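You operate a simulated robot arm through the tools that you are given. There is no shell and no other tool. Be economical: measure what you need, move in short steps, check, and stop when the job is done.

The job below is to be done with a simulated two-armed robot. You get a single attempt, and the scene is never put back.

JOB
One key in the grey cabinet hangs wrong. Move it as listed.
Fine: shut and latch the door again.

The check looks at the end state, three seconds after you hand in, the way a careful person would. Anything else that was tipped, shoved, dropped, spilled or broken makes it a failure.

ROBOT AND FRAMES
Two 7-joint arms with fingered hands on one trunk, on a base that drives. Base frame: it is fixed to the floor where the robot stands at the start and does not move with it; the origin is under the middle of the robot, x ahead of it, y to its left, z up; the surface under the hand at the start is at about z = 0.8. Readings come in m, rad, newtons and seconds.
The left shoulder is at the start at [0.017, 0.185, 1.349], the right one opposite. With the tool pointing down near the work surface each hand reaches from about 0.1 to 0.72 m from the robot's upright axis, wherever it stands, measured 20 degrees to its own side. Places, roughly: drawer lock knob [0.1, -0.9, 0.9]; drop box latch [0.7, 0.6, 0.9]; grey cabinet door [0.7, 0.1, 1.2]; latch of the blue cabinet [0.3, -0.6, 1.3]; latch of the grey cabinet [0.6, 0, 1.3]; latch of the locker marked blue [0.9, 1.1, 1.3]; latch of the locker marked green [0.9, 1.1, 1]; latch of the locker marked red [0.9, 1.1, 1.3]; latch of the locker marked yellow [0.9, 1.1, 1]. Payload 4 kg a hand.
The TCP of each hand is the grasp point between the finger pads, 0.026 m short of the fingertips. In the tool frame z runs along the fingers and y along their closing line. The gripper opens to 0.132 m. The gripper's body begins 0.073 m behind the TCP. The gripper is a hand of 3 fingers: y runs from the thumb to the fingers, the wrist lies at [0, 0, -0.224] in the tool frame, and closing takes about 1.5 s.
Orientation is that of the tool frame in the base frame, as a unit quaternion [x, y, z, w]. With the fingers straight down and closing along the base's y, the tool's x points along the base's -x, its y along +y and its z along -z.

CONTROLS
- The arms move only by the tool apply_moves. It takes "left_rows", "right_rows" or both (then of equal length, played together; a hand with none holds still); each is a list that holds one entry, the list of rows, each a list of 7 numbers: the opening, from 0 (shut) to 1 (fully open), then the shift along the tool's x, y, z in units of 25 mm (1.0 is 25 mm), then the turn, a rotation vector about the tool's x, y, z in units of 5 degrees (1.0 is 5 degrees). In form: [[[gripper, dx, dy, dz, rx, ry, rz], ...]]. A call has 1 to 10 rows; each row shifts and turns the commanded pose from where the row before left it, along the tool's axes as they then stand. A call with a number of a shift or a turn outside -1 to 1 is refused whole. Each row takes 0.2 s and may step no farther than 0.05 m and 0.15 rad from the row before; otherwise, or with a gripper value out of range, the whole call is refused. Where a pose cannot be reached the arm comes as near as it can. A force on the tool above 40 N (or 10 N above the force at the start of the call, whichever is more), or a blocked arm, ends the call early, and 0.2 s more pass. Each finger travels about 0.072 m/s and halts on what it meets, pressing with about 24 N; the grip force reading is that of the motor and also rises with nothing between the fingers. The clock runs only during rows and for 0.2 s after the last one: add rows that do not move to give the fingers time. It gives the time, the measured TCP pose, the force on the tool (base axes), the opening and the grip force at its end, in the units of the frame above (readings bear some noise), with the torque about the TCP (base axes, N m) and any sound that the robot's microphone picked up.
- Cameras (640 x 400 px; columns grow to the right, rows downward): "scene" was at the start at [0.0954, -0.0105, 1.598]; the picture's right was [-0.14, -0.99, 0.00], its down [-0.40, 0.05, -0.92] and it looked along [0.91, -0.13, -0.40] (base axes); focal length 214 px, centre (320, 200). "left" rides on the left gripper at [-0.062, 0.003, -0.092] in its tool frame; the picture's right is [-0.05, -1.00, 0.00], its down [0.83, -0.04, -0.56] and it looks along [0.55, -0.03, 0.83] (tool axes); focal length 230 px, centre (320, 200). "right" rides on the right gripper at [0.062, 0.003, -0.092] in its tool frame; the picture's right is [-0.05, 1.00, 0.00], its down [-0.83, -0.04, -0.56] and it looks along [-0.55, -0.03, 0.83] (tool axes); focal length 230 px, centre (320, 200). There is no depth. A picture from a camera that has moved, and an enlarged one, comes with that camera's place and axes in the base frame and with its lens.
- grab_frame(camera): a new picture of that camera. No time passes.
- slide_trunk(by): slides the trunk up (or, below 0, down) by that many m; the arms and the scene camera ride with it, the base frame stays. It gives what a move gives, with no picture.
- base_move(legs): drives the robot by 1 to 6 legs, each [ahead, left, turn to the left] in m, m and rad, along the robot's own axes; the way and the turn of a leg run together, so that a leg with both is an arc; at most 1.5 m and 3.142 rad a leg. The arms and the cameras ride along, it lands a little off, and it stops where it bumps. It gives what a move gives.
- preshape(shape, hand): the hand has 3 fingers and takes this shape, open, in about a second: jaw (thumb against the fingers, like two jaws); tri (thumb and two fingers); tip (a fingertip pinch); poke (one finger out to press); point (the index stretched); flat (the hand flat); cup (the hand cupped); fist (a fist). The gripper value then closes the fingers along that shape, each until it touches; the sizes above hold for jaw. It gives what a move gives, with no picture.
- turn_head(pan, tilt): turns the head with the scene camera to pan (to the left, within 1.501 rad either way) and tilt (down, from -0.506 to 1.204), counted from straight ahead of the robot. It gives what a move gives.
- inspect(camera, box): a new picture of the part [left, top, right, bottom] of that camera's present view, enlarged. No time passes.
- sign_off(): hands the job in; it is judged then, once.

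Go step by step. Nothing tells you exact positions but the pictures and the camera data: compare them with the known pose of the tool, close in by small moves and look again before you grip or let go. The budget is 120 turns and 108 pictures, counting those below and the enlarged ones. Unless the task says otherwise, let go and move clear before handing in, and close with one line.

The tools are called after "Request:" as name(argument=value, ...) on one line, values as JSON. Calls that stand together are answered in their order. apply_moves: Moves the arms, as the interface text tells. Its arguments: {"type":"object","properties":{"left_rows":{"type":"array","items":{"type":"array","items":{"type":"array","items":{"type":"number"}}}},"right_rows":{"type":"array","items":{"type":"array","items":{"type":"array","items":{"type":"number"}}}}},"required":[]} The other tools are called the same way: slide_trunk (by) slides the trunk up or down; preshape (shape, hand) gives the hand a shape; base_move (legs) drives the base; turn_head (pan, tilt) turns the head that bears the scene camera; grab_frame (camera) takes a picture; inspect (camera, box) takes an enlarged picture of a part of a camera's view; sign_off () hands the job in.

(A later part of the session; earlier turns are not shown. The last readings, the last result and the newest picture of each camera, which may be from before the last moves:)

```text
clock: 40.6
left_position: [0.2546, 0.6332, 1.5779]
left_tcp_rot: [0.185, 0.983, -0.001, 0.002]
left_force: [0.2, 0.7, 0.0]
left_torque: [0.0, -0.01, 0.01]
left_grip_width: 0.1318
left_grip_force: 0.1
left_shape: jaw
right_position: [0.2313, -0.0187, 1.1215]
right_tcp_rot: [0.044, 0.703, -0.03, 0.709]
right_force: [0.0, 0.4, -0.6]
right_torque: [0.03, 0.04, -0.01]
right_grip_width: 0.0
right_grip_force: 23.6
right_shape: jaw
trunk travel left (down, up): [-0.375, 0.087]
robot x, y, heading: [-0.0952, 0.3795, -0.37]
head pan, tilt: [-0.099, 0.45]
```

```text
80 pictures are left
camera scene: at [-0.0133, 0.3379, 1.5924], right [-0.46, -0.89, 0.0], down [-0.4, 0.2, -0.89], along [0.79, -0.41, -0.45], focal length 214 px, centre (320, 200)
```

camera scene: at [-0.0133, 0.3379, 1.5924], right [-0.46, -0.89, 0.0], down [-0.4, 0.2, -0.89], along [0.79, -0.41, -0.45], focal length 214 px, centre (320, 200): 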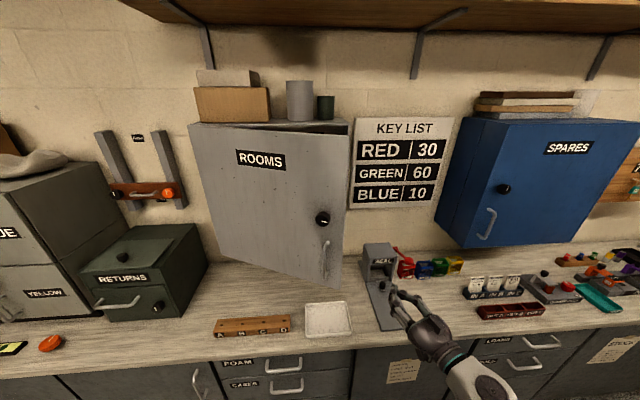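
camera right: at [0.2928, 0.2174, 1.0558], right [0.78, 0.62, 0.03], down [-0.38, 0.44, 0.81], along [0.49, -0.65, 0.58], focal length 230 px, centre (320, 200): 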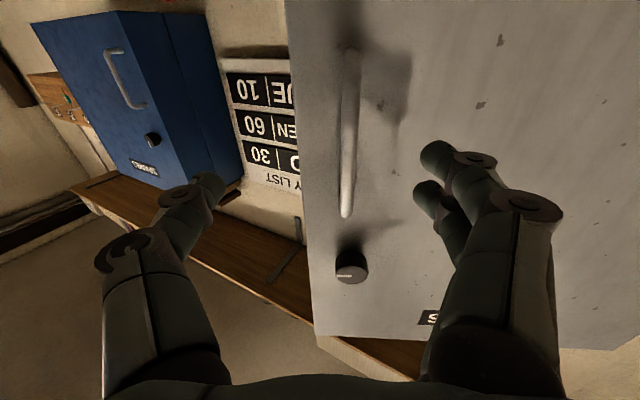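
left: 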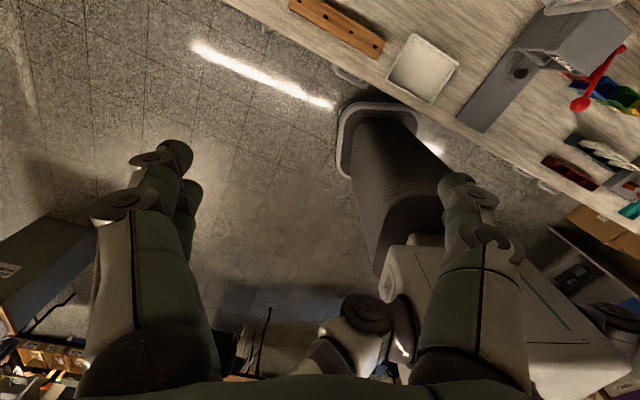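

Moving forward past the right of the door edge.

Request:
apply_moves(right_rows=[[[0, 0, -0.7, 1, 0, 0, 0], [0, 0, -0.7, 1, 0, 0, 0], [0, 0, -0.2, 1, 0, 0, 0], [0, 0, 0, 1, 0, 0, 0], [0, 0, 0, 1, 0, 0, 0], [0, 0, 0, 1, 0, 0, 0], [0, 0, 0, 1, 0, 0, 0], [0, 0, 0, 1, 0, 0, 0], [0, 0, 0, 1, 0, 0, 0]]])

Request:
apply_moves(right_rows=[[[0, 0, 0.8, 0, 0, 0, 0], [0, 0, 0.8, 0, 0, 0, 0], [0, 0, 0.8, 0, 0, 0, 0], [0, 0, 0.8, 0, 0, 0, 0]]])

Request:
grab_frame(camera="scene")

```text
clock: 42.6
left_position: [0.2562, 0.6333, 1.5772]
left_tcp_rot: [0.184, 0.983, -0.001, 0.002]
left_force: [-0.5, 0.2, -0.4]
left_torque: [0.0, 0.01, -0.02]
left_grip_width: 0.132
left_grip_force: 0.1
left_shape: jaw
right_position: [0.4536, -0.0822, 1.1228]
right_tcp_rot: [0.043, 0.704, -0.03, 0.709]
right_force: [-0.5, -1.0, 0.0]
right_torque: [0.03, 0.02, -0.02]
right_grip_width: 0.0001
right_grip_force: 23.9
right_shape: jaw
trunk travel left (down, up): [-0.375, 0.087]
robot x, y, heading: [-0.0987, 0.3796, -0.375]
head pan, tilt: [-0.099, 0.45]
```

```text
clock: 43.6
left_position: [0.2564, 0.6333, 1.5774]
left_tcp_rot: [0.184, 0.983, -0.002, 0.001]
left_force: [0.0, -1.1, 0.1]
left_torque: [-0.04, -0.01, 0.01]
left_grip_width: 0.1318
left_grip_force: 0.0
left_shape: jaw
right_position: [0.4606, -0.0016, 1.1244]
right_tcp_rot: [0.043, 0.704, -0.031, 0.709]
right_force: [-0.1, -0.1, 0.1]
right_torque: [0.03, -0.01, -0.01]
right_grip_width: 0.0001
right_grip_force: 23.8
right_shape: jaw
trunk travel left (down, up): [-0.375, 0.087]
robot x, y, heading: [-0.0988, 0.3773, -0.376]
head pan, tilt: [-0.099, 0.45]
```

```text
79 pictures are left
camera scene: at [-0.013, 0.3384, 1.5924], right [-0.46, -0.89, 0.0], down [-0.4, 0.2, -0.89], along [0.79, -0.41, -0.45], focal length 214 px, centre (320, 200)
```

scene: 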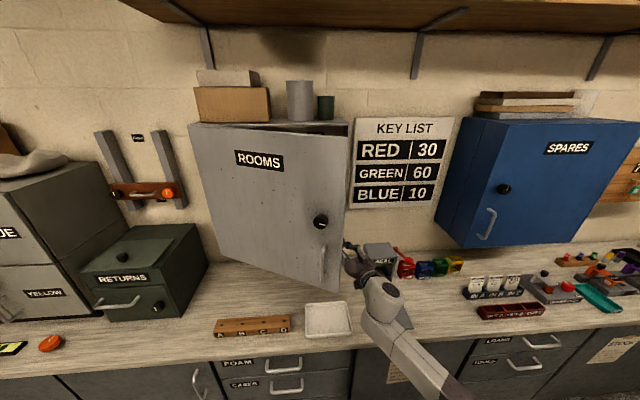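

The hand is just inside the edge. Pushing left.

Request:
apply_moves(right_rows=[[[0, 0, 0.9, 0, 0, 0, 0], [0, 0, 0.9, 0, 0, 0, 0], [0, 0, 0.9, 0, 0, 0, 0], [0, 0, 0.9, 0, 0, 0, 0], [0, 0, 0.9, 0, 0, 0, 0], [0, 0, 0.9, 0, 0, 0, 0]]])

Request:
grab_frame(camera="scene")

```text
clock: 44.2
left_position: [0.2524, 0.6305, 1.579]
left_tcp_rot: [0.187, 0.982, -0.001, 0.002]
left_force: [-0.7, 0.1, 1.3]
left_torque: [0.0, 0.01, 0.02]
left_grip_width: 0.1319
left_grip_force: 0.1
left_shape: jaw
right_position: [0.4589, 0.0216, 1.1251]
right_tcp_rot: [0.05, 0.704, -0.039, 0.708]
right_force: [-12.8, -10.0, 0.8]
right_torque: [-0.01, 0.09, 1.34]
right_grip_width: 0.0001
right_grip_force: 24.1
right_shape: jaw
trunk travel left (down, up): [-0.375, 0.087]
robot x, y, heading: [-0.0983, 0.3809, -0.375]
head pan, tilt: [-0.099, 0.45]
stopped in row 2 (right hand): the force on the tool passed its limit at 48 N (the readings are from after the stop); the commanded pose is now the measured one
```

```text
78 pictures are left
camera scene: at [-0.0168, 0.3357, 1.5926], right [-0.46, -0.89, 0.0], down [-0.4, 0.21, -0.89], along [0.79, -0.41, -0.45], focal length 214 px, centre (320, 200)
```

scene: 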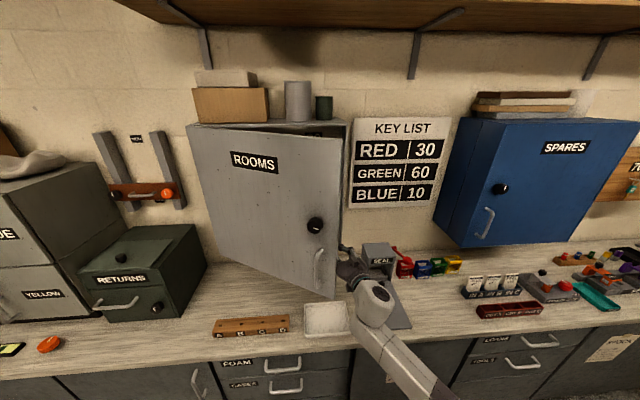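

Impact tripped the limit; pushing more slowly.

Request:
apply_moves(right_rows=[[[0, 0, 0.35, 0, 0, 0, 0], [0, 0, 0.35, 0, 0, 0, 0], [0, 0, 0.35, 0, 0, 0, 0], [0, 0, 0.35, 0, 0, 0, 0], [0, 0, 0.35, 0, 0, 0, 0], [0, 0, 0.35, 0, 0, 0, 0], [0, 0, 0.35, 0, 0, 0, 0], [0, 0, 0.35, 0, 0, 0, 0]]])

Request:
grab_frame(camera="scene")

```text
clock: 44.7
left_position: [0.2526, 0.6269, 1.5786]
left_tcp_rot: [0.189, 0.982, -0.001, 0.002]
left_force: [0.3, 0.6, -0.1]
left_torque: [-0.03, 0.06, 0.02]
left_grip_width: 0.1319
left_grip_force: 0.1
left_shape: jaw
right_position: [0.4566, 0.0232, 1.1247]
right_tcp_rot: [0.054, 0.704, -0.044, 0.707]
right_force: [-34.4, -26.1, 3.4]
right_torque: [0.1, 0.31, 3.84]
right_grip_width: 0.0002
right_grip_force: 24.5
right_shape: jaw
trunk travel left (down, up): [-0.375, 0.087]
robot x, y, heading: [-0.1001, 0.3758, -0.383]
head pan, tilt: [-0.099, 0.45]
stopped in row 2 (right hand): the force on the tool passed its limit at 44 N (the readings are from after the stop); the commanded pose is now the measured one
```

```text
77 pictures are left
camera scene: at [-0.0182, 0.3347, 1.5926], right [-0.46, -0.89, 0.0], down [-0.4, 0.21, -0.89], along [0.79, -0.41, -0.45], focal length 214 px, centre (320, 200)
```

scene: 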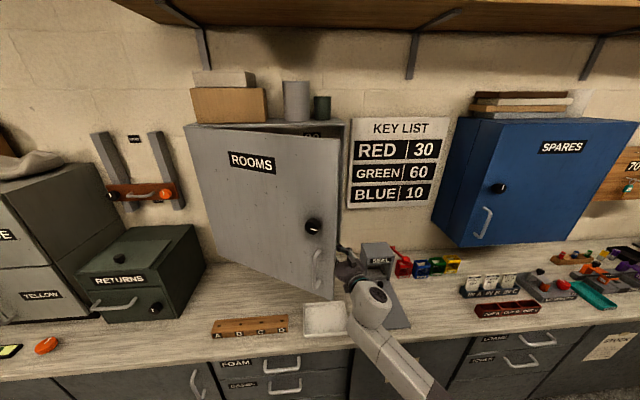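

The palm corner is jamming on the edge. I'll back off and retreat a bit so that the fingers, not the palm, push on the edge.

Request:
apply_moves(right_rows=[[[0, 0, -0.8, 0, 0, 0, 0], [0, 0, -0.4, -0.6, 0, 0, 0], [0, 0, 0, -0.6, 0, 0, 0]]])

Request:
grab_frame(camera="right")

```text
clock: 45.5
left_position: [0.2541, 0.6298, 1.5789]
left_tcp_rot: [0.187, 0.982, -0.001, 0.003]
left_force: [0.1, 0.2, -0.6]
left_torque: [-0.01, -0.03, -0.01]
left_grip_width: 0.1317
left_grip_force: 0.0
left_shape: jaw
right_position: [0.4271, 0.0058, 1.1225]
right_tcp_rot: [0.05, 0.705, -0.039, 0.707]
right_force: [0.4, -0.6, 0.3]
right_torque: [0.0, 0.01, 0.01]
right_grip_width: 0.0001
right_grip_force: 24.2
right_shape: jaw
trunk travel left (down, up): [-0.375, 0.087]
robot x, y, heading: [-0.0978, 0.3767, -0.38]
head pan, tilt: [-0.099, 0.45]
```

```text
76 pictures are left
camera right: at [0.3355, 0.0208, 1.0598], right [0.13, 0.99, 0.07], down [-0.56, 0.01, 0.83], along [0.82, -0.14, 0.56], focal length 230 px, centre (320, 200)
```

right: 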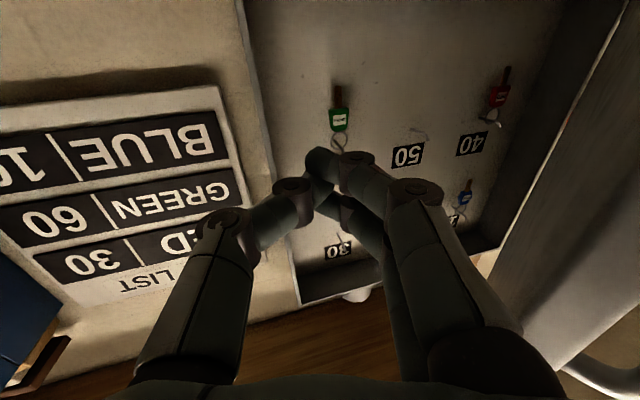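

I can see inside: red, green and blue tagged keys and numbers. Now pushing left again with the fingers.

Request:
apply_moves(right_rows=[[[0, 0, 0.5, 0, 0, 0, 0], [0, 0, 0.5, 0, 0, 0, 0], [0, 0, 0.5, 0, 0, 0, 0], [0, 0, 0.5, 0, 0, 0, 0], [0, 0, 0.5, 0, 0, 0, 0], [0, 0, 0.5, 0, 0, 0, 0], [0, 0, 0.5, 0, 0, 0, 0], [0, 0, 0.5, 0, 0, 0, 0]]])

Request:
grab_frame(camera="scene")

Request:
grab_frame(camera="right")

```text
clock: 46.8
left_position: [0.2521, 0.6253, 1.5788]
left_tcp_rot: [0.19, 0.982, 0.0, 0.003]
left_force: [0.1, 0.4, -0.6]
left_torque: [-0.03, 0.06, -0.02]
left_grip_width: 0.132
left_grip_force: 0.1
left_shape: jaw
right_position: [0.4297, 0.0589, 1.1221]
right_tcp_rot: [0.057, 0.705, -0.048, 0.705]
right_force: [-35.2, -23.8, 2.6]
right_torque: [0.07, 0.2, 3.47]
right_grip_width: 0.0
right_grip_force: 23.9
right_shape: jaw
trunk travel left (down, up): [-0.375, 0.087]
robot x, y, heading: [-0.0997, 0.3774, -0.386]
head pan, tilt: [-0.099, 0.45]
stopped in row 6 (right hand): the force on the tool passed its limit at 47 N (the readings are from after the stop); the commanded pose is now the measured one
```

```text
75 pictures are left
camera scene: at [-0.0192, 0.3336, 1.5926], right [-0.46, -0.89, 0.0], down [-0.4, 0.21, -0.89], along [0.79, -0.41, -0.45], focal length 214 px, centre (320, 200)
```

scene: 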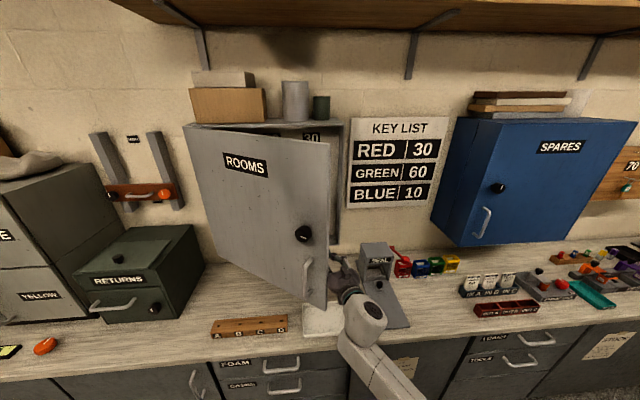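

```text
74 pictures are left
camera right: at [0.3384, 0.0757, 1.0599], right [0.15, 0.99, 0.06], down [-0.56, 0.03, 0.83], along [0.82, -0.16, 0.55], focal length 230 px, centre (320, 200)
```

right: 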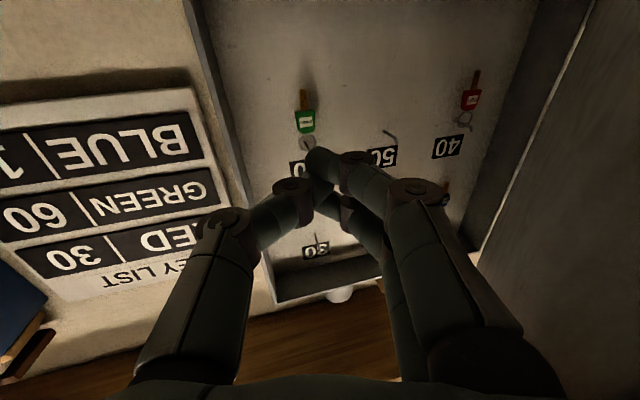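

Progress to ~40°. I'll yaw the hand to lie along the inside of the door, then push perpendicular to it.

Request:
apply_moves(right_rows=[[[0, 0, -0.8, 0, 0, 0, 0], [0, 0, -0.4, 0, -1, 0, 0], [0, 0, 0, 0, -1, 0, 0], [0, 0, 0, 0, -1, 0, 0], [0, 0, 0, 0, -1, 0, 0], [0, 0, 0, 0, -1, 0, 0], [0, 0, 0, 0, -1, 0, 0], [0, 0, 0, 0, -1, 0, 0]]])

Request:
apply_moves(right_rows=[[[0, 0, 0.5, 0, 0, 0, 0], [0, 0, 0.5, 0, 0, 0, 0], [0, 0, 0.5, 0, 0, 0, 0], [0, 0, 0.5, 0, 0, 0, 0], [0, 0, 0.5, 0, 0, 0, 0], [0, 0, 0.5, 0, 0, 0, 0], [0, 0, 0.5, 0, 0, 0, 0], [0, 0, 0.5, 0, 0, 0, 0], [0, 0, 0.5, 0, 0, 0, 0]]])

Request:
grab_frame(camera="scene")

```text
clock: 48.6
left_position: [0.2556, 0.6271, 1.5778]
left_tcp_rot: [0.19, 0.982, -0.001, 0.001]
left_force: [0.1, -0.1, -0.6]
left_torque: [0.02, 0.0, -0.02]
left_grip_width: 0.1318
left_grip_force: 0.1
left_shape: jaw
right_position: [0.4293, 0.0371, 1.1205]
right_tcp_rot: [-0.161, 0.687, 0.171, 0.688]
right_force: [1.1, 0.5, 0.0]
right_torque: [0.0, -0.01, 0.03]
right_grip_width: 0.0001
right_grip_force: 23.5
right_shape: jaw
trunk travel left (down, up): [-0.375, 0.087]
robot x, y, heading: [-0.0992, 0.3755, -0.38]
head pan, tilt: [-0.099, 0.45]
```

```text
clock: 50.6
left_position: [0.2556, 0.6293, 1.5775]
left_tcp_rot: [0.189, 0.982, -0.001, 0.002]
left_force: [-0.6, -0.4, 0.1]
left_torque: [0.02, -0.02, 0.0]
left_grip_width: 0.1316
left_grip_force: 0.2
left_shape: jaw
right_position: [0.378, 0.1376, 1.1232]
right_tcp_rot: [-0.161, 0.687, 0.169, 0.688]
right_force: [-0.6, 0.1, 0.9]
right_torque: [0.04, 0.01, 0.03]
right_grip_width: 0.0
right_grip_force: 24.0
right_shape: jaw
trunk travel left (down, up): [-0.375, 0.087]
robot x, y, heading: [-0.0973, 0.378, -0.382]
head pan, tilt: [-0.099, 0.45]
```

```text
73 pictures are left
camera scene: at [-0.0149, 0.3364, 1.5924], right [-0.46, -0.89, 0.0], down [-0.4, 0.21, -0.89], along [0.79, -0.41, -0.45], focal length 214 px, centre (320, 200)
```

scene: 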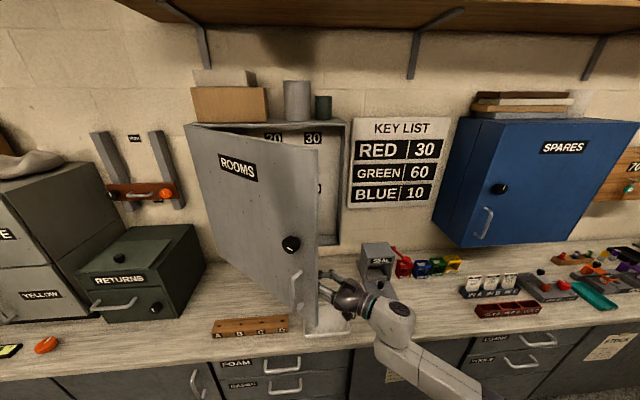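

Works smoothly. Continuing, tracking the door's turn.

Request:
apply_moves(right_rows=[[[0, 0, 0.8, 0, 0.4, 0, 0], [0, 0, 0.8, 0, 0.4, 0, 0], [0, 0, 0.8, 0, 0.4, 0, 0], [0, 0, 0.8, 0, 0.4, 0, 0], [0, 0, 0.8, 0, 0.4, 0, 0], [0, 0, 0.8, 0, 0.4, 0, 0], [0, 0, 0.8, 0, 0.4, 0, 0]]])

Request:
grab_frame(camera="scene")

```text
clock: 52.2
left_position: [0.2563, 0.6298, 1.5771]
left_tcp_rot: [0.189, 0.982, -0.003, 0.001]
left_force: [-0.1, -0.2, -0.1]
left_torque: [-0.01, -0.02, 0.02]
left_grip_width: 0.1319
left_grip_force: 0.0
left_shape: jaw
right_position: [0.3274, 0.2676, 1.1246]
right_tcp_rot: [-0.077, 0.702, 0.085, 0.703]
right_force: [-0.1, 0.5, -0.5]
right_torque: [0.01, -0.01, -0.04]
right_grip_width: 0.0
right_grip_force: 24.2
right_shape: jaw
trunk travel left (down, up): [-0.375, 0.087]
robot x, y, heading: [-0.1006, 0.3738, -0.38]
head pan, tilt: [-0.099, 0.45]
```

```text
72 pictures are left
camera scene: at [-0.0151, 0.3374, 1.5925], right [-0.46, -0.89, 0.0], down [-0.4, 0.21, -0.89], along [0.79, -0.41, -0.45], focal length 214 px, centre (320, 200)
```

scene: 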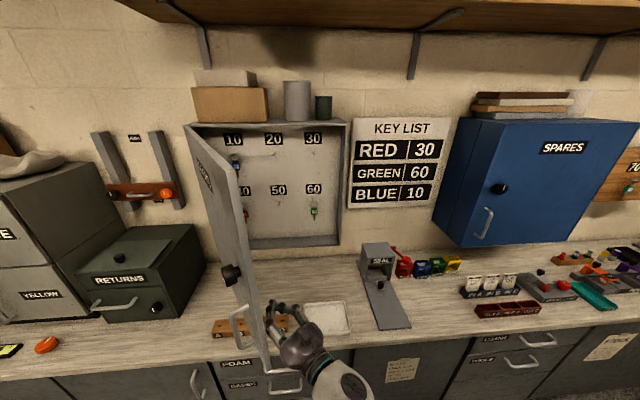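

Hooks: 10 blue, 60 green are correct; red hangs at 40 and belongs on 30. Pushing the door a bit farther for clearance.

Request:
apply_moves(right_rows=[[[0, 0, 0.8, 0, 0.4, 0, 0], [0, 0, 0.8, 0, 0.4, 0, 0], [0, 0, 0.8, 0, 0.4, 0, 0], [0, 0, 0.8, 0, 0.4, 0, 0], [0, 0, 0.8, 0, 0.4, 0, 0], [0, 0, 0.8, 0, 0.4, 0, 0]]])

Request:
grab_frame(camera="scene")

```text
clock: 53.8
left_position: [0.2556, 0.6295, 1.5777]
left_tcp_rot: [0.189, 0.982, -0.002, 0.001]
left_force: [0.2, -0.4, -1.0]
left_torque: [0.02, -0.01, 0.01]
left_grip_width: 0.1318
left_grip_force: 0.0
left_shape: jaw
right_position: [0.3171, 0.3534, 1.1101]
right_tcp_rot: [-0.029, 0.702, -0.03, 0.711]
right_force: [-0.9, 0.2, -0.4]
right_torque: [-0.02, -0.01, 0.02]
right_grip_width: 0.0
right_grip_force: 23.2
right_shape: jaw
trunk travel left (down, up): [-0.375, 0.087]
robot x, y, heading: [-0.0943, 0.3803, -0.385]
head pan, tilt: [-0.099, 0.45]
stopped in row 6 (right hand): the arm was blocked; the commanded pose is now the measured one
```

```text
71 pictures are left
camera scene: at [-0.015, 0.3365, 1.5924], right [-0.46, -0.89, 0.0], down [-0.4, 0.21, -0.89], along [0.79, -0.41, -0.45], focal length 214 px, centre (320, 200)
```

scene: 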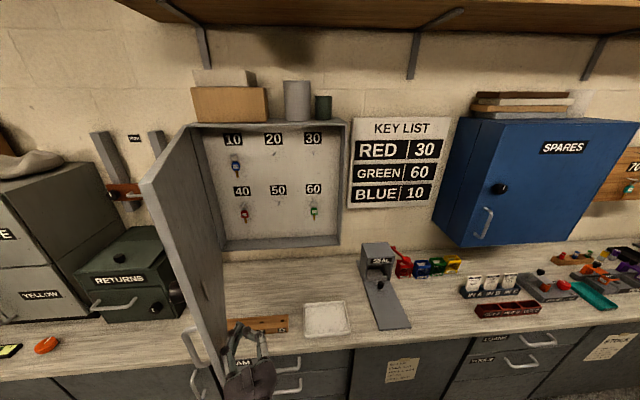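

Door is open past 90°. Zooming on the hooks and keys.

Request:
inspect(camera="scene", box=[200, 120, 350, 250])

Request:
inspect(camera="scene", box=[215, 175, 275, 235])

Request:
inspect(camera="scene", box=[290, 125, 350, 185])

```text
3.08 times, centred on (275, 185) of scene
camera zoom: at [-0.015, 0.3365, 1.5924], right [-0.46, -0.89, 0.0], down [-0.4, 0.21, -0.89], along [0.79, -0.41, -0.45], focal length 660 px, centre (458, 246)
```

zoom: 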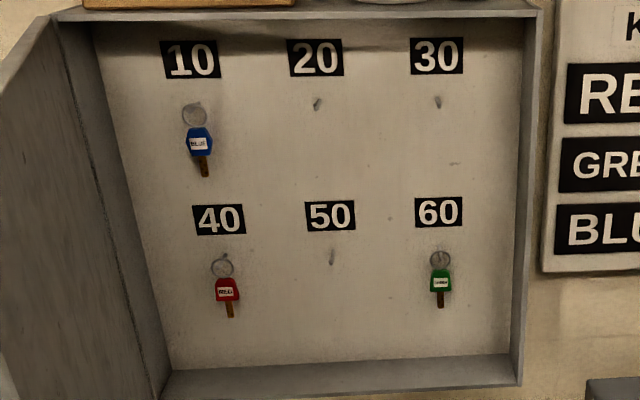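

```text
6.67 times, centred on (245, 205) of scene
camera zoom: at [-0.015, 0.3365, 1.5924], right [-0.46, -0.89, 0.0], down [-0.4, 0.21, -0.89], along [0.79, -0.41, -0.45], focal length 1430 px, centre (820, 167)
```

zoom: 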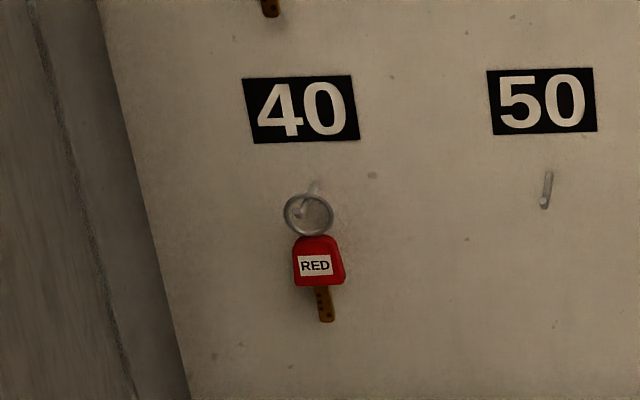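

```text
6.67 times, centred on (320, 155) of scene
camera zoom: at [-0.015, 0.3365, 1.5924], right [-0.46, -0.89, 0.0], down [-0.4, 0.21, -0.89], along [0.79, -0.41, -0.45], focal length 1430 px, centre (320, 500)
```

zoom: 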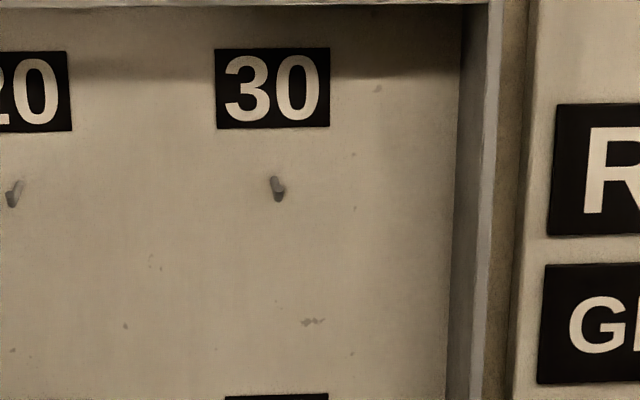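

Positions: red tag ≈(0.792,0.263,1.149), peg 30 about 0.285 m to the right and 0.20 m higher. I'll withdraw the hand from the door, align it with the cabinet normal, and shift the base left.

Request:
apply_moves(right_rows=[[[0, 0, -1, 0, 0.72, 0, 0.16], [0, 0, -1, 0, 0.72, 0, 0.16], [0, 0, -1, 0, 0.72, 0, 0.16], [0.3, 0, -1, 0, 0.72, 0, 0.16], [0.5, 0, -1, 0, 0.72, 0, 0.16], [0.5, 0, -0.5, 0, 0.72, 0, 0.16]]])

Request:
base_move(legs=[[0, 0.2, 0.009]])

Request:
grab_frame(camera="scene")

Request:
grab_frame(camera="right")

```text
clock: 55.2
left_position: [0.256, 0.6297, 1.5782]
left_tcp_rot: [0.189, 0.982, -0.001, 0.001]
left_force: [0.5, -0.3, -0.8]
left_torque: [0.03, 0.0, 0.02]
left_grip_width: 0.1317
left_grip_force: 0.0
left_shape: jaw
right_position: [0.2981, 0.2193, 1.1161]
right_tcp_rot: [0.134, 0.685, -0.13, 0.704]
right_force: [0.3, 0.8, 0.0]
right_torque: [0.03, -0.02, 0.0]
right_grip_width: 0.065
right_grip_force: 0.1
right_shape: jaw
trunk travel left (down, up): [-0.375, 0.087]
robot x, y, heading: [-0.0989, 0.3793, -0.385]
head pan, tilt: [-0.099, 0.45]
```

```text
clock: 56.8
left_position: [0.3268, 0.8157, 1.5784]
left_tcp_rot: [0.184, 0.983, -0.001, 0.002]
left_force: [-0.4, -0.5, -1.1]
left_torque: [0.03, -0.01, -0.02]
left_grip_width: 0.1318
left_grip_force: 0.1
left_shape: jaw
right_position: [0.3719, 0.4067, 1.1168]
right_tcp_rot: [0.132, 0.686, -0.126, 0.705]
right_force: [-0.2, -0.6, -0.2]
right_torque: [-0.02, 0.03, 0.02]
right_grip_width: 0.0653
right_grip_force: 0.0
right_shape: jaw
trunk travel left (down, up): [-0.375, 0.087]
robot x, y, heading: [-0.0293, 0.5639, -0.375]
head pan, tilt: [-0.099, 0.45]
```

```text
67 pictures are left
camera scene: at [0.0581, 0.5202, 1.5924], right [-0.45, -0.89, 0.0], down [-0.4, 0.21, -0.89], along [0.79, -0.4, -0.45], focal length 214 px, centre (320, 200)
```

scene: 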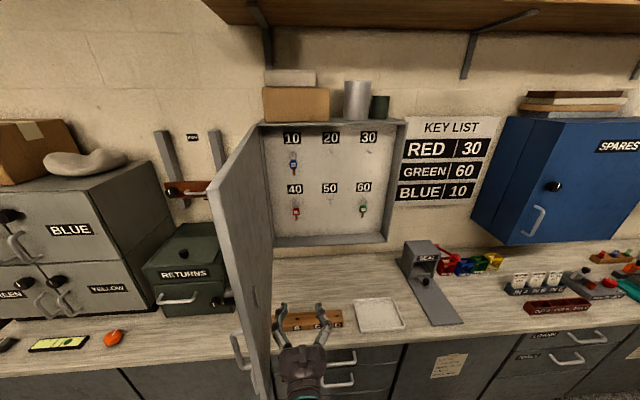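

```text
66 pictures are left
camera right: at [0.2887, 0.4417, 1.0519], right [0.36, 0.93, 0.06], down [-0.56, 0.16, 0.82], along [0.75, -0.33, 0.57], focal length 230 px, centre (320, 200)
```

right: 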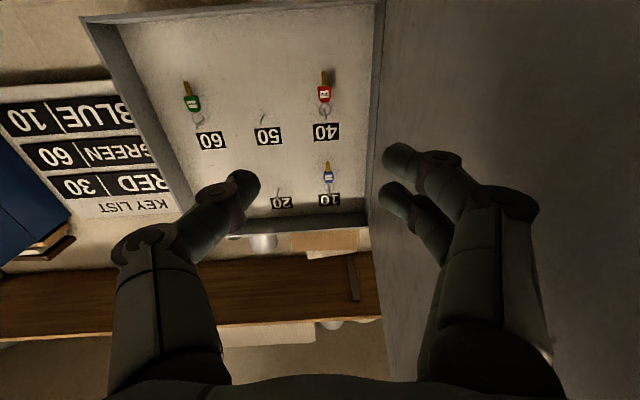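

Good view square to the cabinet. Moving the right hand forward toward the red key.

Request:
apply_moves(right_rows=[[[0.5, -0.12, 0.06, 1, 0, 0.28, 0], [0.5, -0.12, 0.06, 1, 0, 0, 0], [0.5, -0.12, 0.06, 1, 0, 0, 0], [0.5, -0.12, 0.06, 1, 0, 0, 0], [0.5, -0.12, 0.06, 1, 0, 0, 0], [0.5, -0.12, 0.06, 1, 0, 0, 0], [0.5, -0.12, 0.06, 1, 0, 0, 0], [0.5, -0.12, 0.06, 1, 0, 0, 0], [0.5, -0.12, 0.06, 1, 0, 0, 0], [0.5, -0.12, 0.06, 1, 0, 0, 0]]])

Request:
grab_frame(camera="right")

Request:
inspect(camera="scene", box=[250, 160, 370, 250])

```text
clock: 59.0
left_position: [0.328, 0.8198, 1.578]
left_tcp_rot: [0.184, 0.983, -0.001, 0.001]
left_force: [-0.1, -0.3, 0.8]
left_torque: [0.01, 0.0, 0.02]
left_grip_width: 0.132
left_grip_force: 0.1
left_shape: jaw
right_position: [0.6145, 0.3323, 1.1476]
right_tcp_rot: [0.132, 0.695, -0.125, 0.696]
right_force: [0.5, -0.8, -0.2]
right_torque: [0.02, 0.03, 0.0]
right_grip_width: 0.0654
right_grip_force: 0.1
right_shape: jaw
trunk travel left (down, up): [-0.375, 0.087]
robot x, y, heading: [-0.0231, 0.5653, -0.376]
head pan, tilt: [-0.099, 0.45]
```

```text
65 pictures are left
camera right: at [0.528, 0.3681, 1.0842], right [0.36, 0.93, 0.06], down [-0.54, 0.15, 0.83], along [0.76, -0.33, 0.55], focal length 230 px, centre (320, 200)
```

right: 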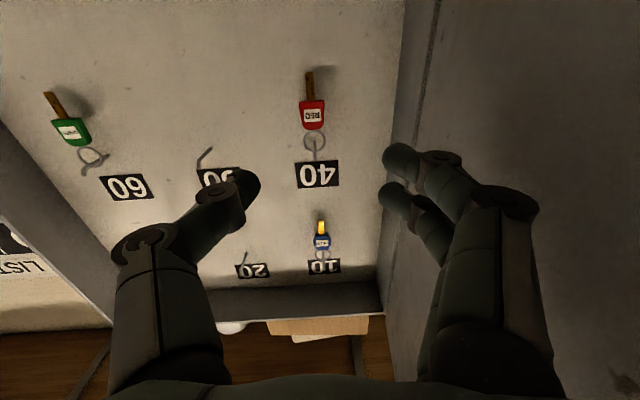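

```text
4.44 times, centred on (310, 205) of scene
camera zoom: at [0.0604, 0.5228, 1.5923], right [-0.45, -0.89, 0.0], down [-0.41, 0.2, -0.89], along [0.79, -0.41, -0.45], focal length 953 px, centre (364, 178)
```

zoom: 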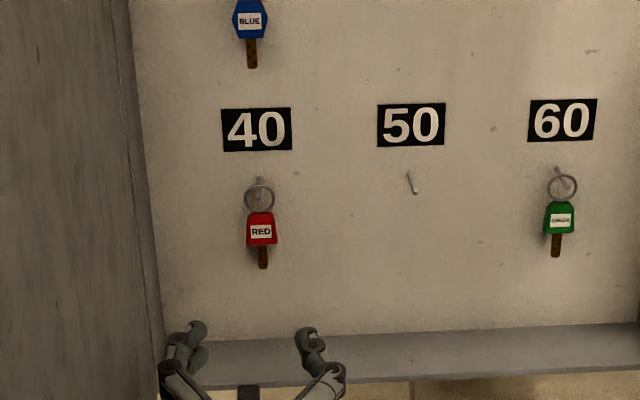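

Both cameras agree: tag centre (0.785,0.254,1.150), panel at ~2.6 cm behind it. Shifting 1 cm right and closing in.

Request:
apply_moves(right_rows=[[[0.5, -0.05, -0.21, 0.9, 0, 0, 0], [0.5, -0.05, -0.21, 0.9, 0, 0, 0], [0.5, 0, 0, 0.9, 0, 0, 0], [0.5, 0, 0, 0.9, 0, 0, 0], [0.5, 0, 0, 0.9, 0, 0, 0], [0.5, 0, 0, 0.9, 0, 0, 0], [0.5, 0, 0, 0, 0, 0, 0]]])

Request:
grab_frame(camera="right")

Request:
inspect(camera="scene", box=[260, 170, 340, 240])

```text
clock: 60.6
left_position: [0.3271, 0.8184, 1.578]
left_tcp_rot: [0.184, 0.983, -0.001, 0.001]
left_force: [0.2, -0.3, -0.1]
left_torque: [0.02, 0.02, -0.03]
left_grip_width: 0.1319
left_grip_force: 0.1
left_shape: jaw
right_position: [0.7344, 0.2739, 1.149]
right_tcp_rot: [0.132, 0.694, -0.124, 0.696]
right_force: [-0.5, 0.5, -0.7]
right_torque: [0.0, 0.02, -0.01]
right_grip_width: 0.0655
right_grip_force: 0.0
right_shape: jaw
trunk travel left (down, up): [-0.375, 0.087]
robot x, y, heading: [-0.0297, 0.5624, -0.376]
head pan, tilt: [-0.099, 0.45]
```

```text
63 pictures are left
camera right: at [0.6493, 0.3102, 1.0876], right [0.36, 0.93, 0.06], down [-0.54, 0.15, 0.83], along [0.76, -0.33, 0.56], focal length 230 px, centre (320, 200)
```

right: 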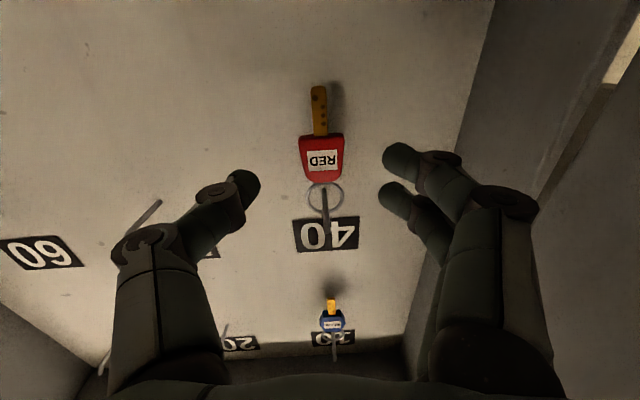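

```text
5.71 times, centred on (300, 205) of scene
camera zoom: at [0.0592, 0.5233, 1.5924], right [-0.45, -0.89, 0.0], down [-0.41, 0.2, -0.89], along [0.79, -0.41, -0.45], focal length 1226 px, centre (434, 171)
```

zoom: 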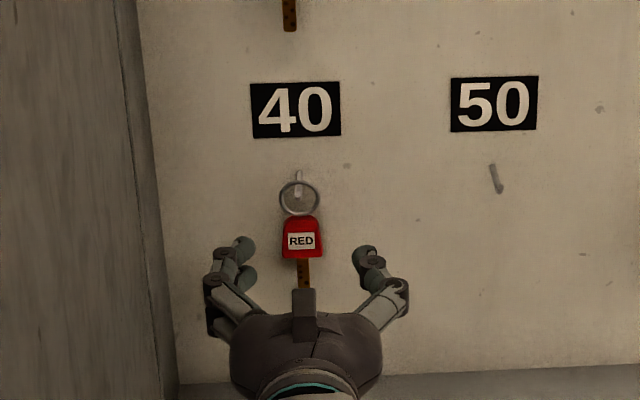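

Aligned. Moving the last 4 cm and closing on the tag.

Request:
apply_moves(right_rows=[[[0.5, 0, 0, 0.5, 0, 0, 0], [0.5, 0, 0, 0.5, 0, 0, 0], [0.5, 0, 0, 0.5, 0, 0, 0], [0.5, 0, 0, 0, 0, 0, 0]]])

Request:
grab_frame(camera="right")

```text
clock: 61.6
left_position: [0.328, 0.8196, 1.5778]
left_tcp_rot: [0.183, 0.983, -0.001, 0.001]
left_force: [-0.3, 0.0, 0.4]
left_torque: [-0.01, 0.0, 0.02]
left_grip_width: 0.1319
left_grip_force: 0.0
left_shape: jaw
right_position: [0.7692, 0.26, 1.1499]
right_tcp_rot: [0.132, 0.694, -0.125, 0.696]
right_force: [0.2, 0.2, -0.6]
right_torque: [-0.02, 0.0, -0.01]
right_grip_width: 0.0655
right_grip_force: 0.1
right_shape: jaw
trunk travel left (down, up): [-0.375, 0.087]
robot x, y, heading: [-0.0256, 0.5616, -0.373]
head pan, tilt: [-0.099, 0.45]
```

```text
61 pictures are left
camera right: at [0.684, 0.2968, 1.0876], right [0.36, 0.93, 0.06], down [-0.54, 0.15, 0.83], along [0.76, -0.33, 0.56], focal length 230 px, centre (320, 200)
```

right: 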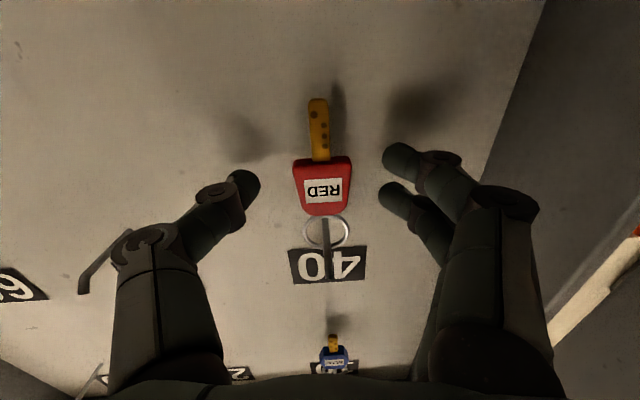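

Fingers flank the tag. Closing.

Request:
apply_moves(right_rows=[[[0.35, 0, 0, 0, 0, 0, 0], [0.25, 0, 0, 0, 0, 0, 0], [0.15, 0, 0, 0, 0, 0, 0], [0.0, 0, 0, 0, 0, 0, 0], [0.0, 0, 0, 0, 0, 0, 0], [0.0, 0, 0, 0, 0, 0, 0]]])

Request:
grab_frame(camera="right")

Request:
inspect(camera="scene", box=[260, 170, 340, 240])

```text
clock: 63.0
left_position: [0.3276, 0.8185, 1.5783]
left_tcp_rot: [0.185, 0.983, -0.001, 0.001]
left_force: [0.0, 0.4, 0.0]
left_torque: [0.01, -0.01, -0.05]
left_grip_width: 0.1315
left_grip_force: 0.0
left_shape: jaw
right_position: [0.7685, 0.2603, 1.1501]
right_tcp_rot: [0.132, 0.694, -0.125, 0.696]
right_force: [0.3, -0.8, 0.1]
right_torque: [-0.01, -0.02, 0.0]
right_grip_width: 0.0
right_grip_force: 23.7
right_shape: jaw
trunk travel left (down, up): [-0.375, 0.087]
robot x, y, heading: [-0.0274, 0.5598, -0.37]
head pan, tilt: [-0.099, 0.45]
```

```text
60 pictures are left
camera right: at [0.6838, 0.2969, 1.0873], right [0.36, 0.93, 0.06], down [-0.54, 0.15, 0.83], along [0.76, -0.33, 0.55], focal length 230 px, centre (320, 200)
```

right: 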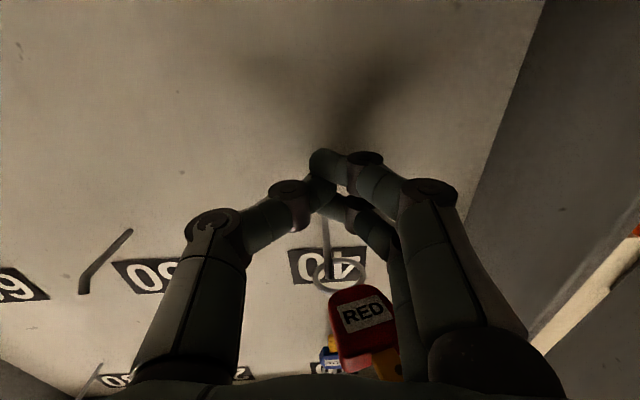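

```text
5.71 times, centred on (300, 205) of scene
camera zoom: at [0.0595, 0.5232, 1.5924], right [-0.45, -0.89, 0.0], down [-0.41, 0.2, -0.89], along [0.79, -0.41, -0.45], focal length 1226 px, centre (434, 171)
```

zoom: 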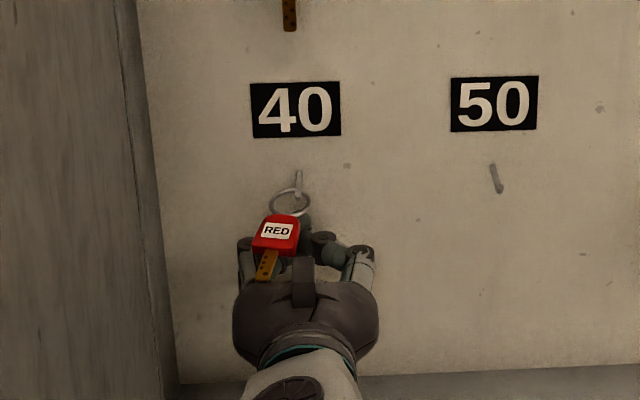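

The key was squeezed toward the palm but its ring still hangs on the peg. I'll open slowly to let it swing back, then regrip with the hand pitched up so the pads hold the tag fully.

Request:
apply_moves(right_rows=[[[0.05, 0, 0, 0, 0, 0, 0], [0.1, 0, 0, 0, 0, 0, 0], [0.15, 0, 0, 0, 0, 0, 0], [0.2, 0, 0, 0, 0, 0, 0], [0.3, 0, 0, 0, 0, 0, 0], [0.4, 0, 0, 0, 0, 0, 0], [0.5, 0, 0, 0, 0, 0, 0], [0.5, 0, 0, 0, 0, 0, 0]]])

Request:
grab_frame(camera="right")

Request:
inspect(camera="scene", box=[260, 170, 340, 240])

```text
clock: 64.8
left_position: [0.3269, 0.8193, 1.5774]
left_tcp_rot: [0.184, 0.983, -0.002, 0.002]
left_force: [0.3, 0.0, 0.6]
left_torque: [0.0, -0.01, -0.01]
left_grip_width: 0.132
left_grip_force: 0.0
left_shape: jaw
right_position: [0.7686, 0.2611, 1.1499]
right_tcp_rot: [0.133, 0.694, -0.125, 0.696]
right_force: [0.5, -0.7, -0.4]
right_torque: [-0.01, 0.02, -0.01]
right_grip_width: 0.0654
right_grip_force: 0.1
right_shape: jaw
trunk travel left (down, up): [-0.375, 0.087]
robot x, y, heading: [-0.0215, 0.5637, -0.37]
head pan, tilt: [-0.099, 0.45]
```

```text
58 pictures are left
camera right: at [0.6839, 0.2969, 1.0874], right [0.36, 0.93, 0.06], down [-0.54, 0.15, 0.83], along [0.76, -0.33, 0.55], focal length 230 px, centre (320, 200)
```

right: 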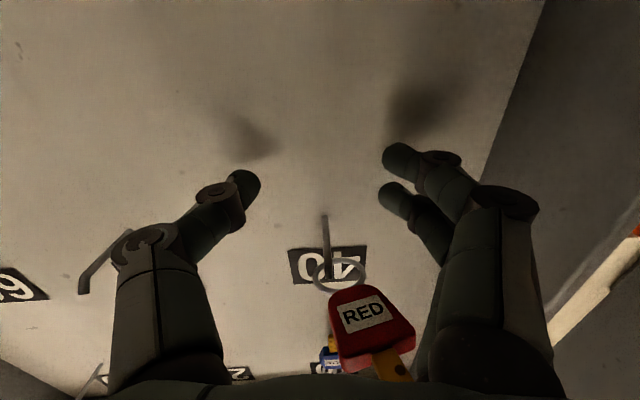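

```text
5.71 times, centred on (300, 205) of scene
camera zoom: at [0.0595, 0.5232, 1.5924], right [-0.45, -0.89, 0.0], down [-0.41, 0.2, -0.89], along [0.79, -0.41, -0.45], focal length 1226 px, centre (434, 171)
```

zoom: 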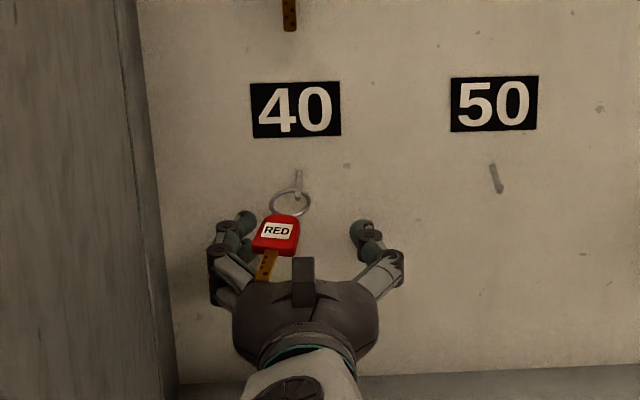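

The key was flipped up and lies across the top of the hand, ring still on the peg. I'll lower the hand straight down so it swings back to hanging, then retract.

Request:
apply_moves(right_rows=[[[0.5, 0.4, 0, 0, 0, 0, 0], [0.5, 0.4, 0, 0, 0, 0, 0], [0.5, 0.4, 0, 0, 0, 0, 0], [0.5, 0.4, 0, 0, 0, 0, 0], [0.5, 0.4, 0, 0, 0, 0, 0]]])

Request:
inspect(camera="scene", box=[260, 170, 340, 240])

```text
clock: 66.0
left_position: [0.3274, 0.82, 1.5773]
left_tcp_rot: [0.184, 0.983, -0.001, 0.001]
left_force: [-0.7, 1.0, 0.5]
left_torque: [0.01, 0.02, -0.01]
left_grip_width: 0.1319
left_grip_force: 0.1
left_shape: jaw
right_position: [0.7696, 0.2623, 1.1005]
right_tcp_rot: [0.133, 0.694, -0.125, 0.696]
right_force: [1.2, 0.0, 0.0]
right_torque: [-0.02, -0.03, -0.01]
right_grip_width: 0.0654
right_grip_force: 0.0
right_shape: jaw
trunk travel left (down, up): [-0.375, 0.087]
robot x, y, heading: [-0.0255, 0.5646, -0.368]
head pan, tilt: [-0.099, 0.45]
```

```text
5.71 times, centred on (300, 205) of scene
camera zoom: at [0.0597, 0.5233, 1.5924], right [-0.45, -0.89, 0.0], down [-0.41, 0.2, -0.89], along [0.79, -0.41, -0.45], focal length 1226 px, centre (434, 171)
```

zoom: 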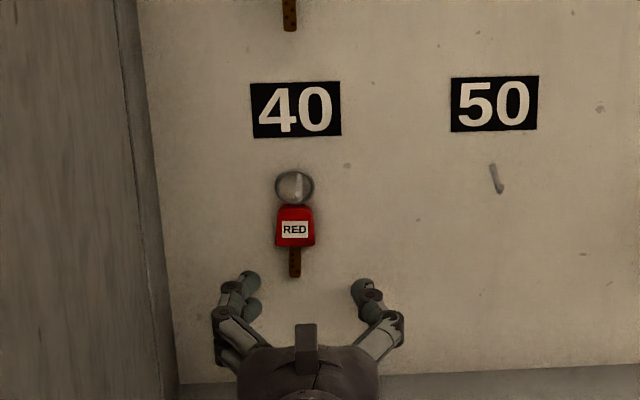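

It hangs on peg 40 again, a bit nearer the tip. Retracting and pitching the hand up 35° for a better grip.

Request:
apply_moves(right_rows=[[[0.5, 0, 0, -1, 0, 0, 0], [0.5, 0, 0, -1, 0, 0, 0], [0.5, 0, 0, -1, 0, -1, 0], [0.5, 0, 0, -1, 0, -1, 0], [0.5, 0, 0, 0, 0, -1, 0], [0.5, 0, 0, 0, 0, -1, 0], [0.5, 0, 0, 0, 0, -1, 0], [0.5, 0, 0, 0, 0, -1, 0], [0.5, 0, 0, 0, 0, -1, 0]]])

Request:
grab_frame(camera="right")

Request:
inspect(camera="scene", box=[260, 170, 340, 240])

```text
clock: 68.0
left_position: [0.3279, 0.8191, 1.5777]
left_tcp_rot: [0.184, 0.983, -0.001, 0.002]
left_force: [0.7, 0.2, 0.1]
left_torque: [-0.05, -0.01, -0.03]
left_grip_width: 0.1318
left_grip_force: 0.1
left_shape: jaw
right_position: [0.6766, 0.2921, 1.1097]
right_tcp_rot: [0.093, 0.456, -0.162, 0.87]
right_force: [0.0, -0.1, 0.3]
right_torque: [0.04, 0.02, 0.02]
right_grip_width: 0.0657
right_grip_force: 0.2
right_shape: jaw
right hand out of reach, approached as far as the arm can: row 9
trunk travel left (down, up): [-0.375, 0.087]
robot x, y, heading: [-0.0235, 0.5632, -0.372]
head pan, tilt: [-0.099, 0.45]
```

```text
55 pictures are left
camera right: at [0.6399, 0.3118, 1.0051], right [0.34, 0.94, 0.06], down [-0.88, 0.29, 0.37], along [0.33, -0.17, 0.93], focal length 230 px, centre (320, 200)
```

right: 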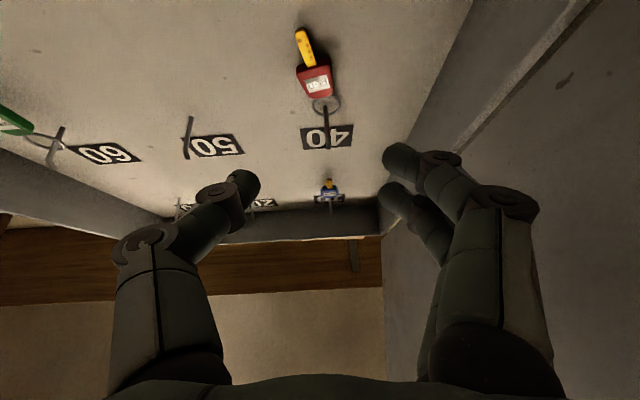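

```text
5.71 times, centred on (300, 205) of scene
camera zoom: at [0.06, 0.5241, 1.5924], right [-0.45, -0.89, 0.0], down [-0.41, 0.2, -0.89], along [0.79, -0.41, -0.45], focal length 1226 px, centre (434, 171)
```

zoom: 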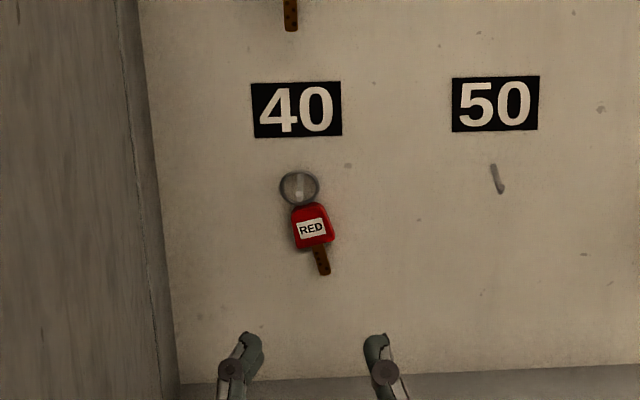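

The key is still swaying; waiting for it to settle before measuring.

Request:
apply_moves(right_rows=[[[0.5, 0, 0, 0, 0, 0, 0], [0.5, 0, 0, 0, 0, 0, 0], [0.5, 0, 0, 0, 0, 0, 0], [0.5, 0, 0, 0, 0, 0, 0], [0.5, 0, 0, 0, 0, 0, 0], [0.5, 0, 0, 0, 0, 0, 0], [0.5, 0, 0, 0, 0, 0, 0], [0.5, 0, 0, 0, 0, 0, 0], [0.5, 0, 0, 0, 0, 0, 0], [0.5, 0, 0, 0, 0, 0, 0]]])

Request:
inspect(camera="right", box=[240, 0, 420, 160])

Request:
inspect(camera="scene", box=[260, 170, 340, 240])

```text
clock: 70.2
left_position: [0.3276, 0.8183, 1.5775]
left_tcp_rot: [0.184, 0.983, -0.002, 0.002]
left_force: [0.4, 0.4, -1.0]
left_torque: [0.0, 0.01, 0.04]
left_grip_width: 0.1317
left_grip_force: 0.1
left_shape: jaw
right_position: [0.6756, 0.292, 1.1095]
right_tcp_rot: [0.093, 0.456, -0.163, 0.87]
right_force: [-0.3, 0.5, 0.2]
right_torque: [0.0, -0.01, 0.02]
right_grip_width: 0.0655
right_grip_force: 0.0
right_shape: jaw
trunk travel left (down, up): [-0.375, 0.087]
robot x, y, heading: [-0.0283, 0.5641, -0.37]
head pan, tilt: [-0.099, 0.45]
```

```text
2.50 times, centred on (330, 80) of right
camera zoom: at [0.6397, 0.3111, 1.0053], right [0.34, 0.94, 0.06], down [-0.88, 0.3, 0.37], along [0.33, -0.17, 0.93], focal length 575 px, centre (295, 500)
```

zoom: 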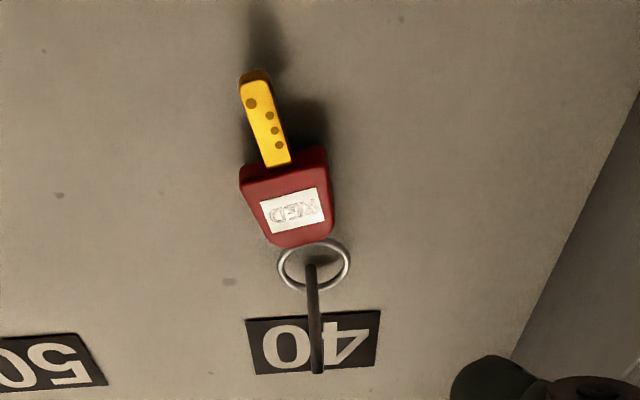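

```text
5.71 times, centred on (300, 205) of scene
camera zoom: at [0.0595, 0.5232, 1.5924], right [-0.45, -0.89, 0.0], down [-0.41, 0.2, -0.89], along [0.79, -0.41, -0.45], focal length 1226 px, centre (434, 171)
```

zoom: 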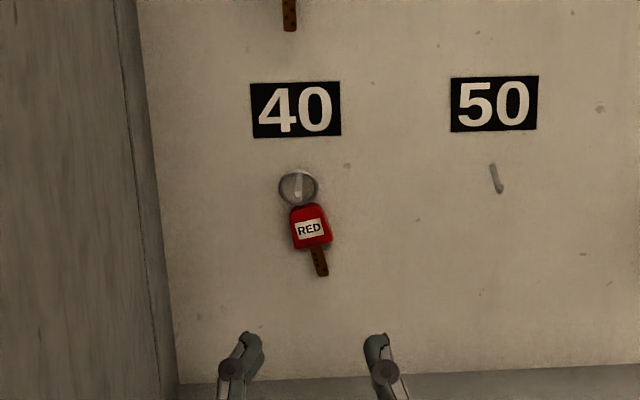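

The key now leans slightly but is static at ≈(0.794,0.244,1.150). Advancing with the pitched hand.

Request:
apply_moves(right_rows=[[[0.55, 0.33, -0.02, 0.5, 0, 0, 0], [0.55, 0.33, -0.02, 0.5, 0, 0, 0], [0.55, 0.33, -0.02, 0.5, 0, 0, 0], [0.55, 0.33, 0, 0.5, 0, 0, 0], [0.55, 0, 0, 0.6, 0, 0, 0], [0.55, 0, 0, 0.6, 0, 0, 0], [0.55, 0, 0, 0, 0, 0, 0]]])

Request:
grab_frame(camera="right")

Request:
inspect(camera="scene", box=[260, 170, 340, 240])

```text
clock: 71.8
left_position: [0.3279, 0.8182, 1.5781]
left_tcp_rot: [0.183, 0.983, -0.001, 0.002]
left_force: [-1.1, 0.0, 0.5]
left_torque: [-0.01, 0.04, 0.01]
left_grip_width: 0.1321
left_grip_force: 0.1
left_shape: jaw
right_position: [0.6871, 0.2862, 1.1215]
right_tcp_rot: [0.088, 0.454, -0.159, 0.872]
right_force: [-0.2, 0.5, -0.3]
right_torque: [0.01, 0.03, -0.04]
right_grip_width: 0.0723
right_grip_force: 0.1
right_shape: jaw
right hand out of reach, approached as far as the arm can: row 1, 2, 3, 4, 5, 6
trunk travel left (down, up): [-0.375, 0.087]
robot x, y, heading: [-0.0252, 0.5622, -0.369]
head pan, tilt: [-0.099, 0.45]
```

```text
51 pictures are left
camera right: at [0.6501, 0.3037, 1.0177], right [0.33, 0.94, 0.05], down [-0.89, 0.29, 0.36], along [0.33, -0.17, 0.93], focal length 230 px, centre (320, 200)
```

right: 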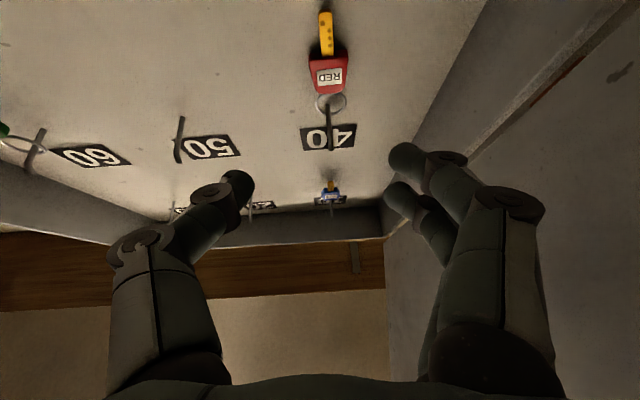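

```text
5.71 times, centred on (300, 205) of scene
camera zoom: at [0.0596, 0.5232, 1.5924], right [-0.45, -0.89, 0.0], down [-0.41, 0.2, -0.89], along [0.79, -0.41, -0.45], focal length 1226 px, centre (434, 171)
```

zoom: 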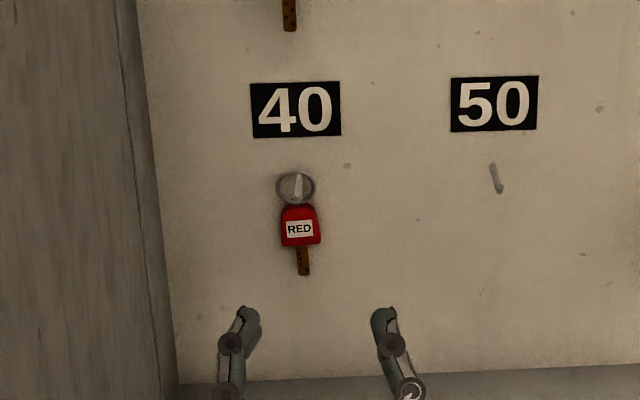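

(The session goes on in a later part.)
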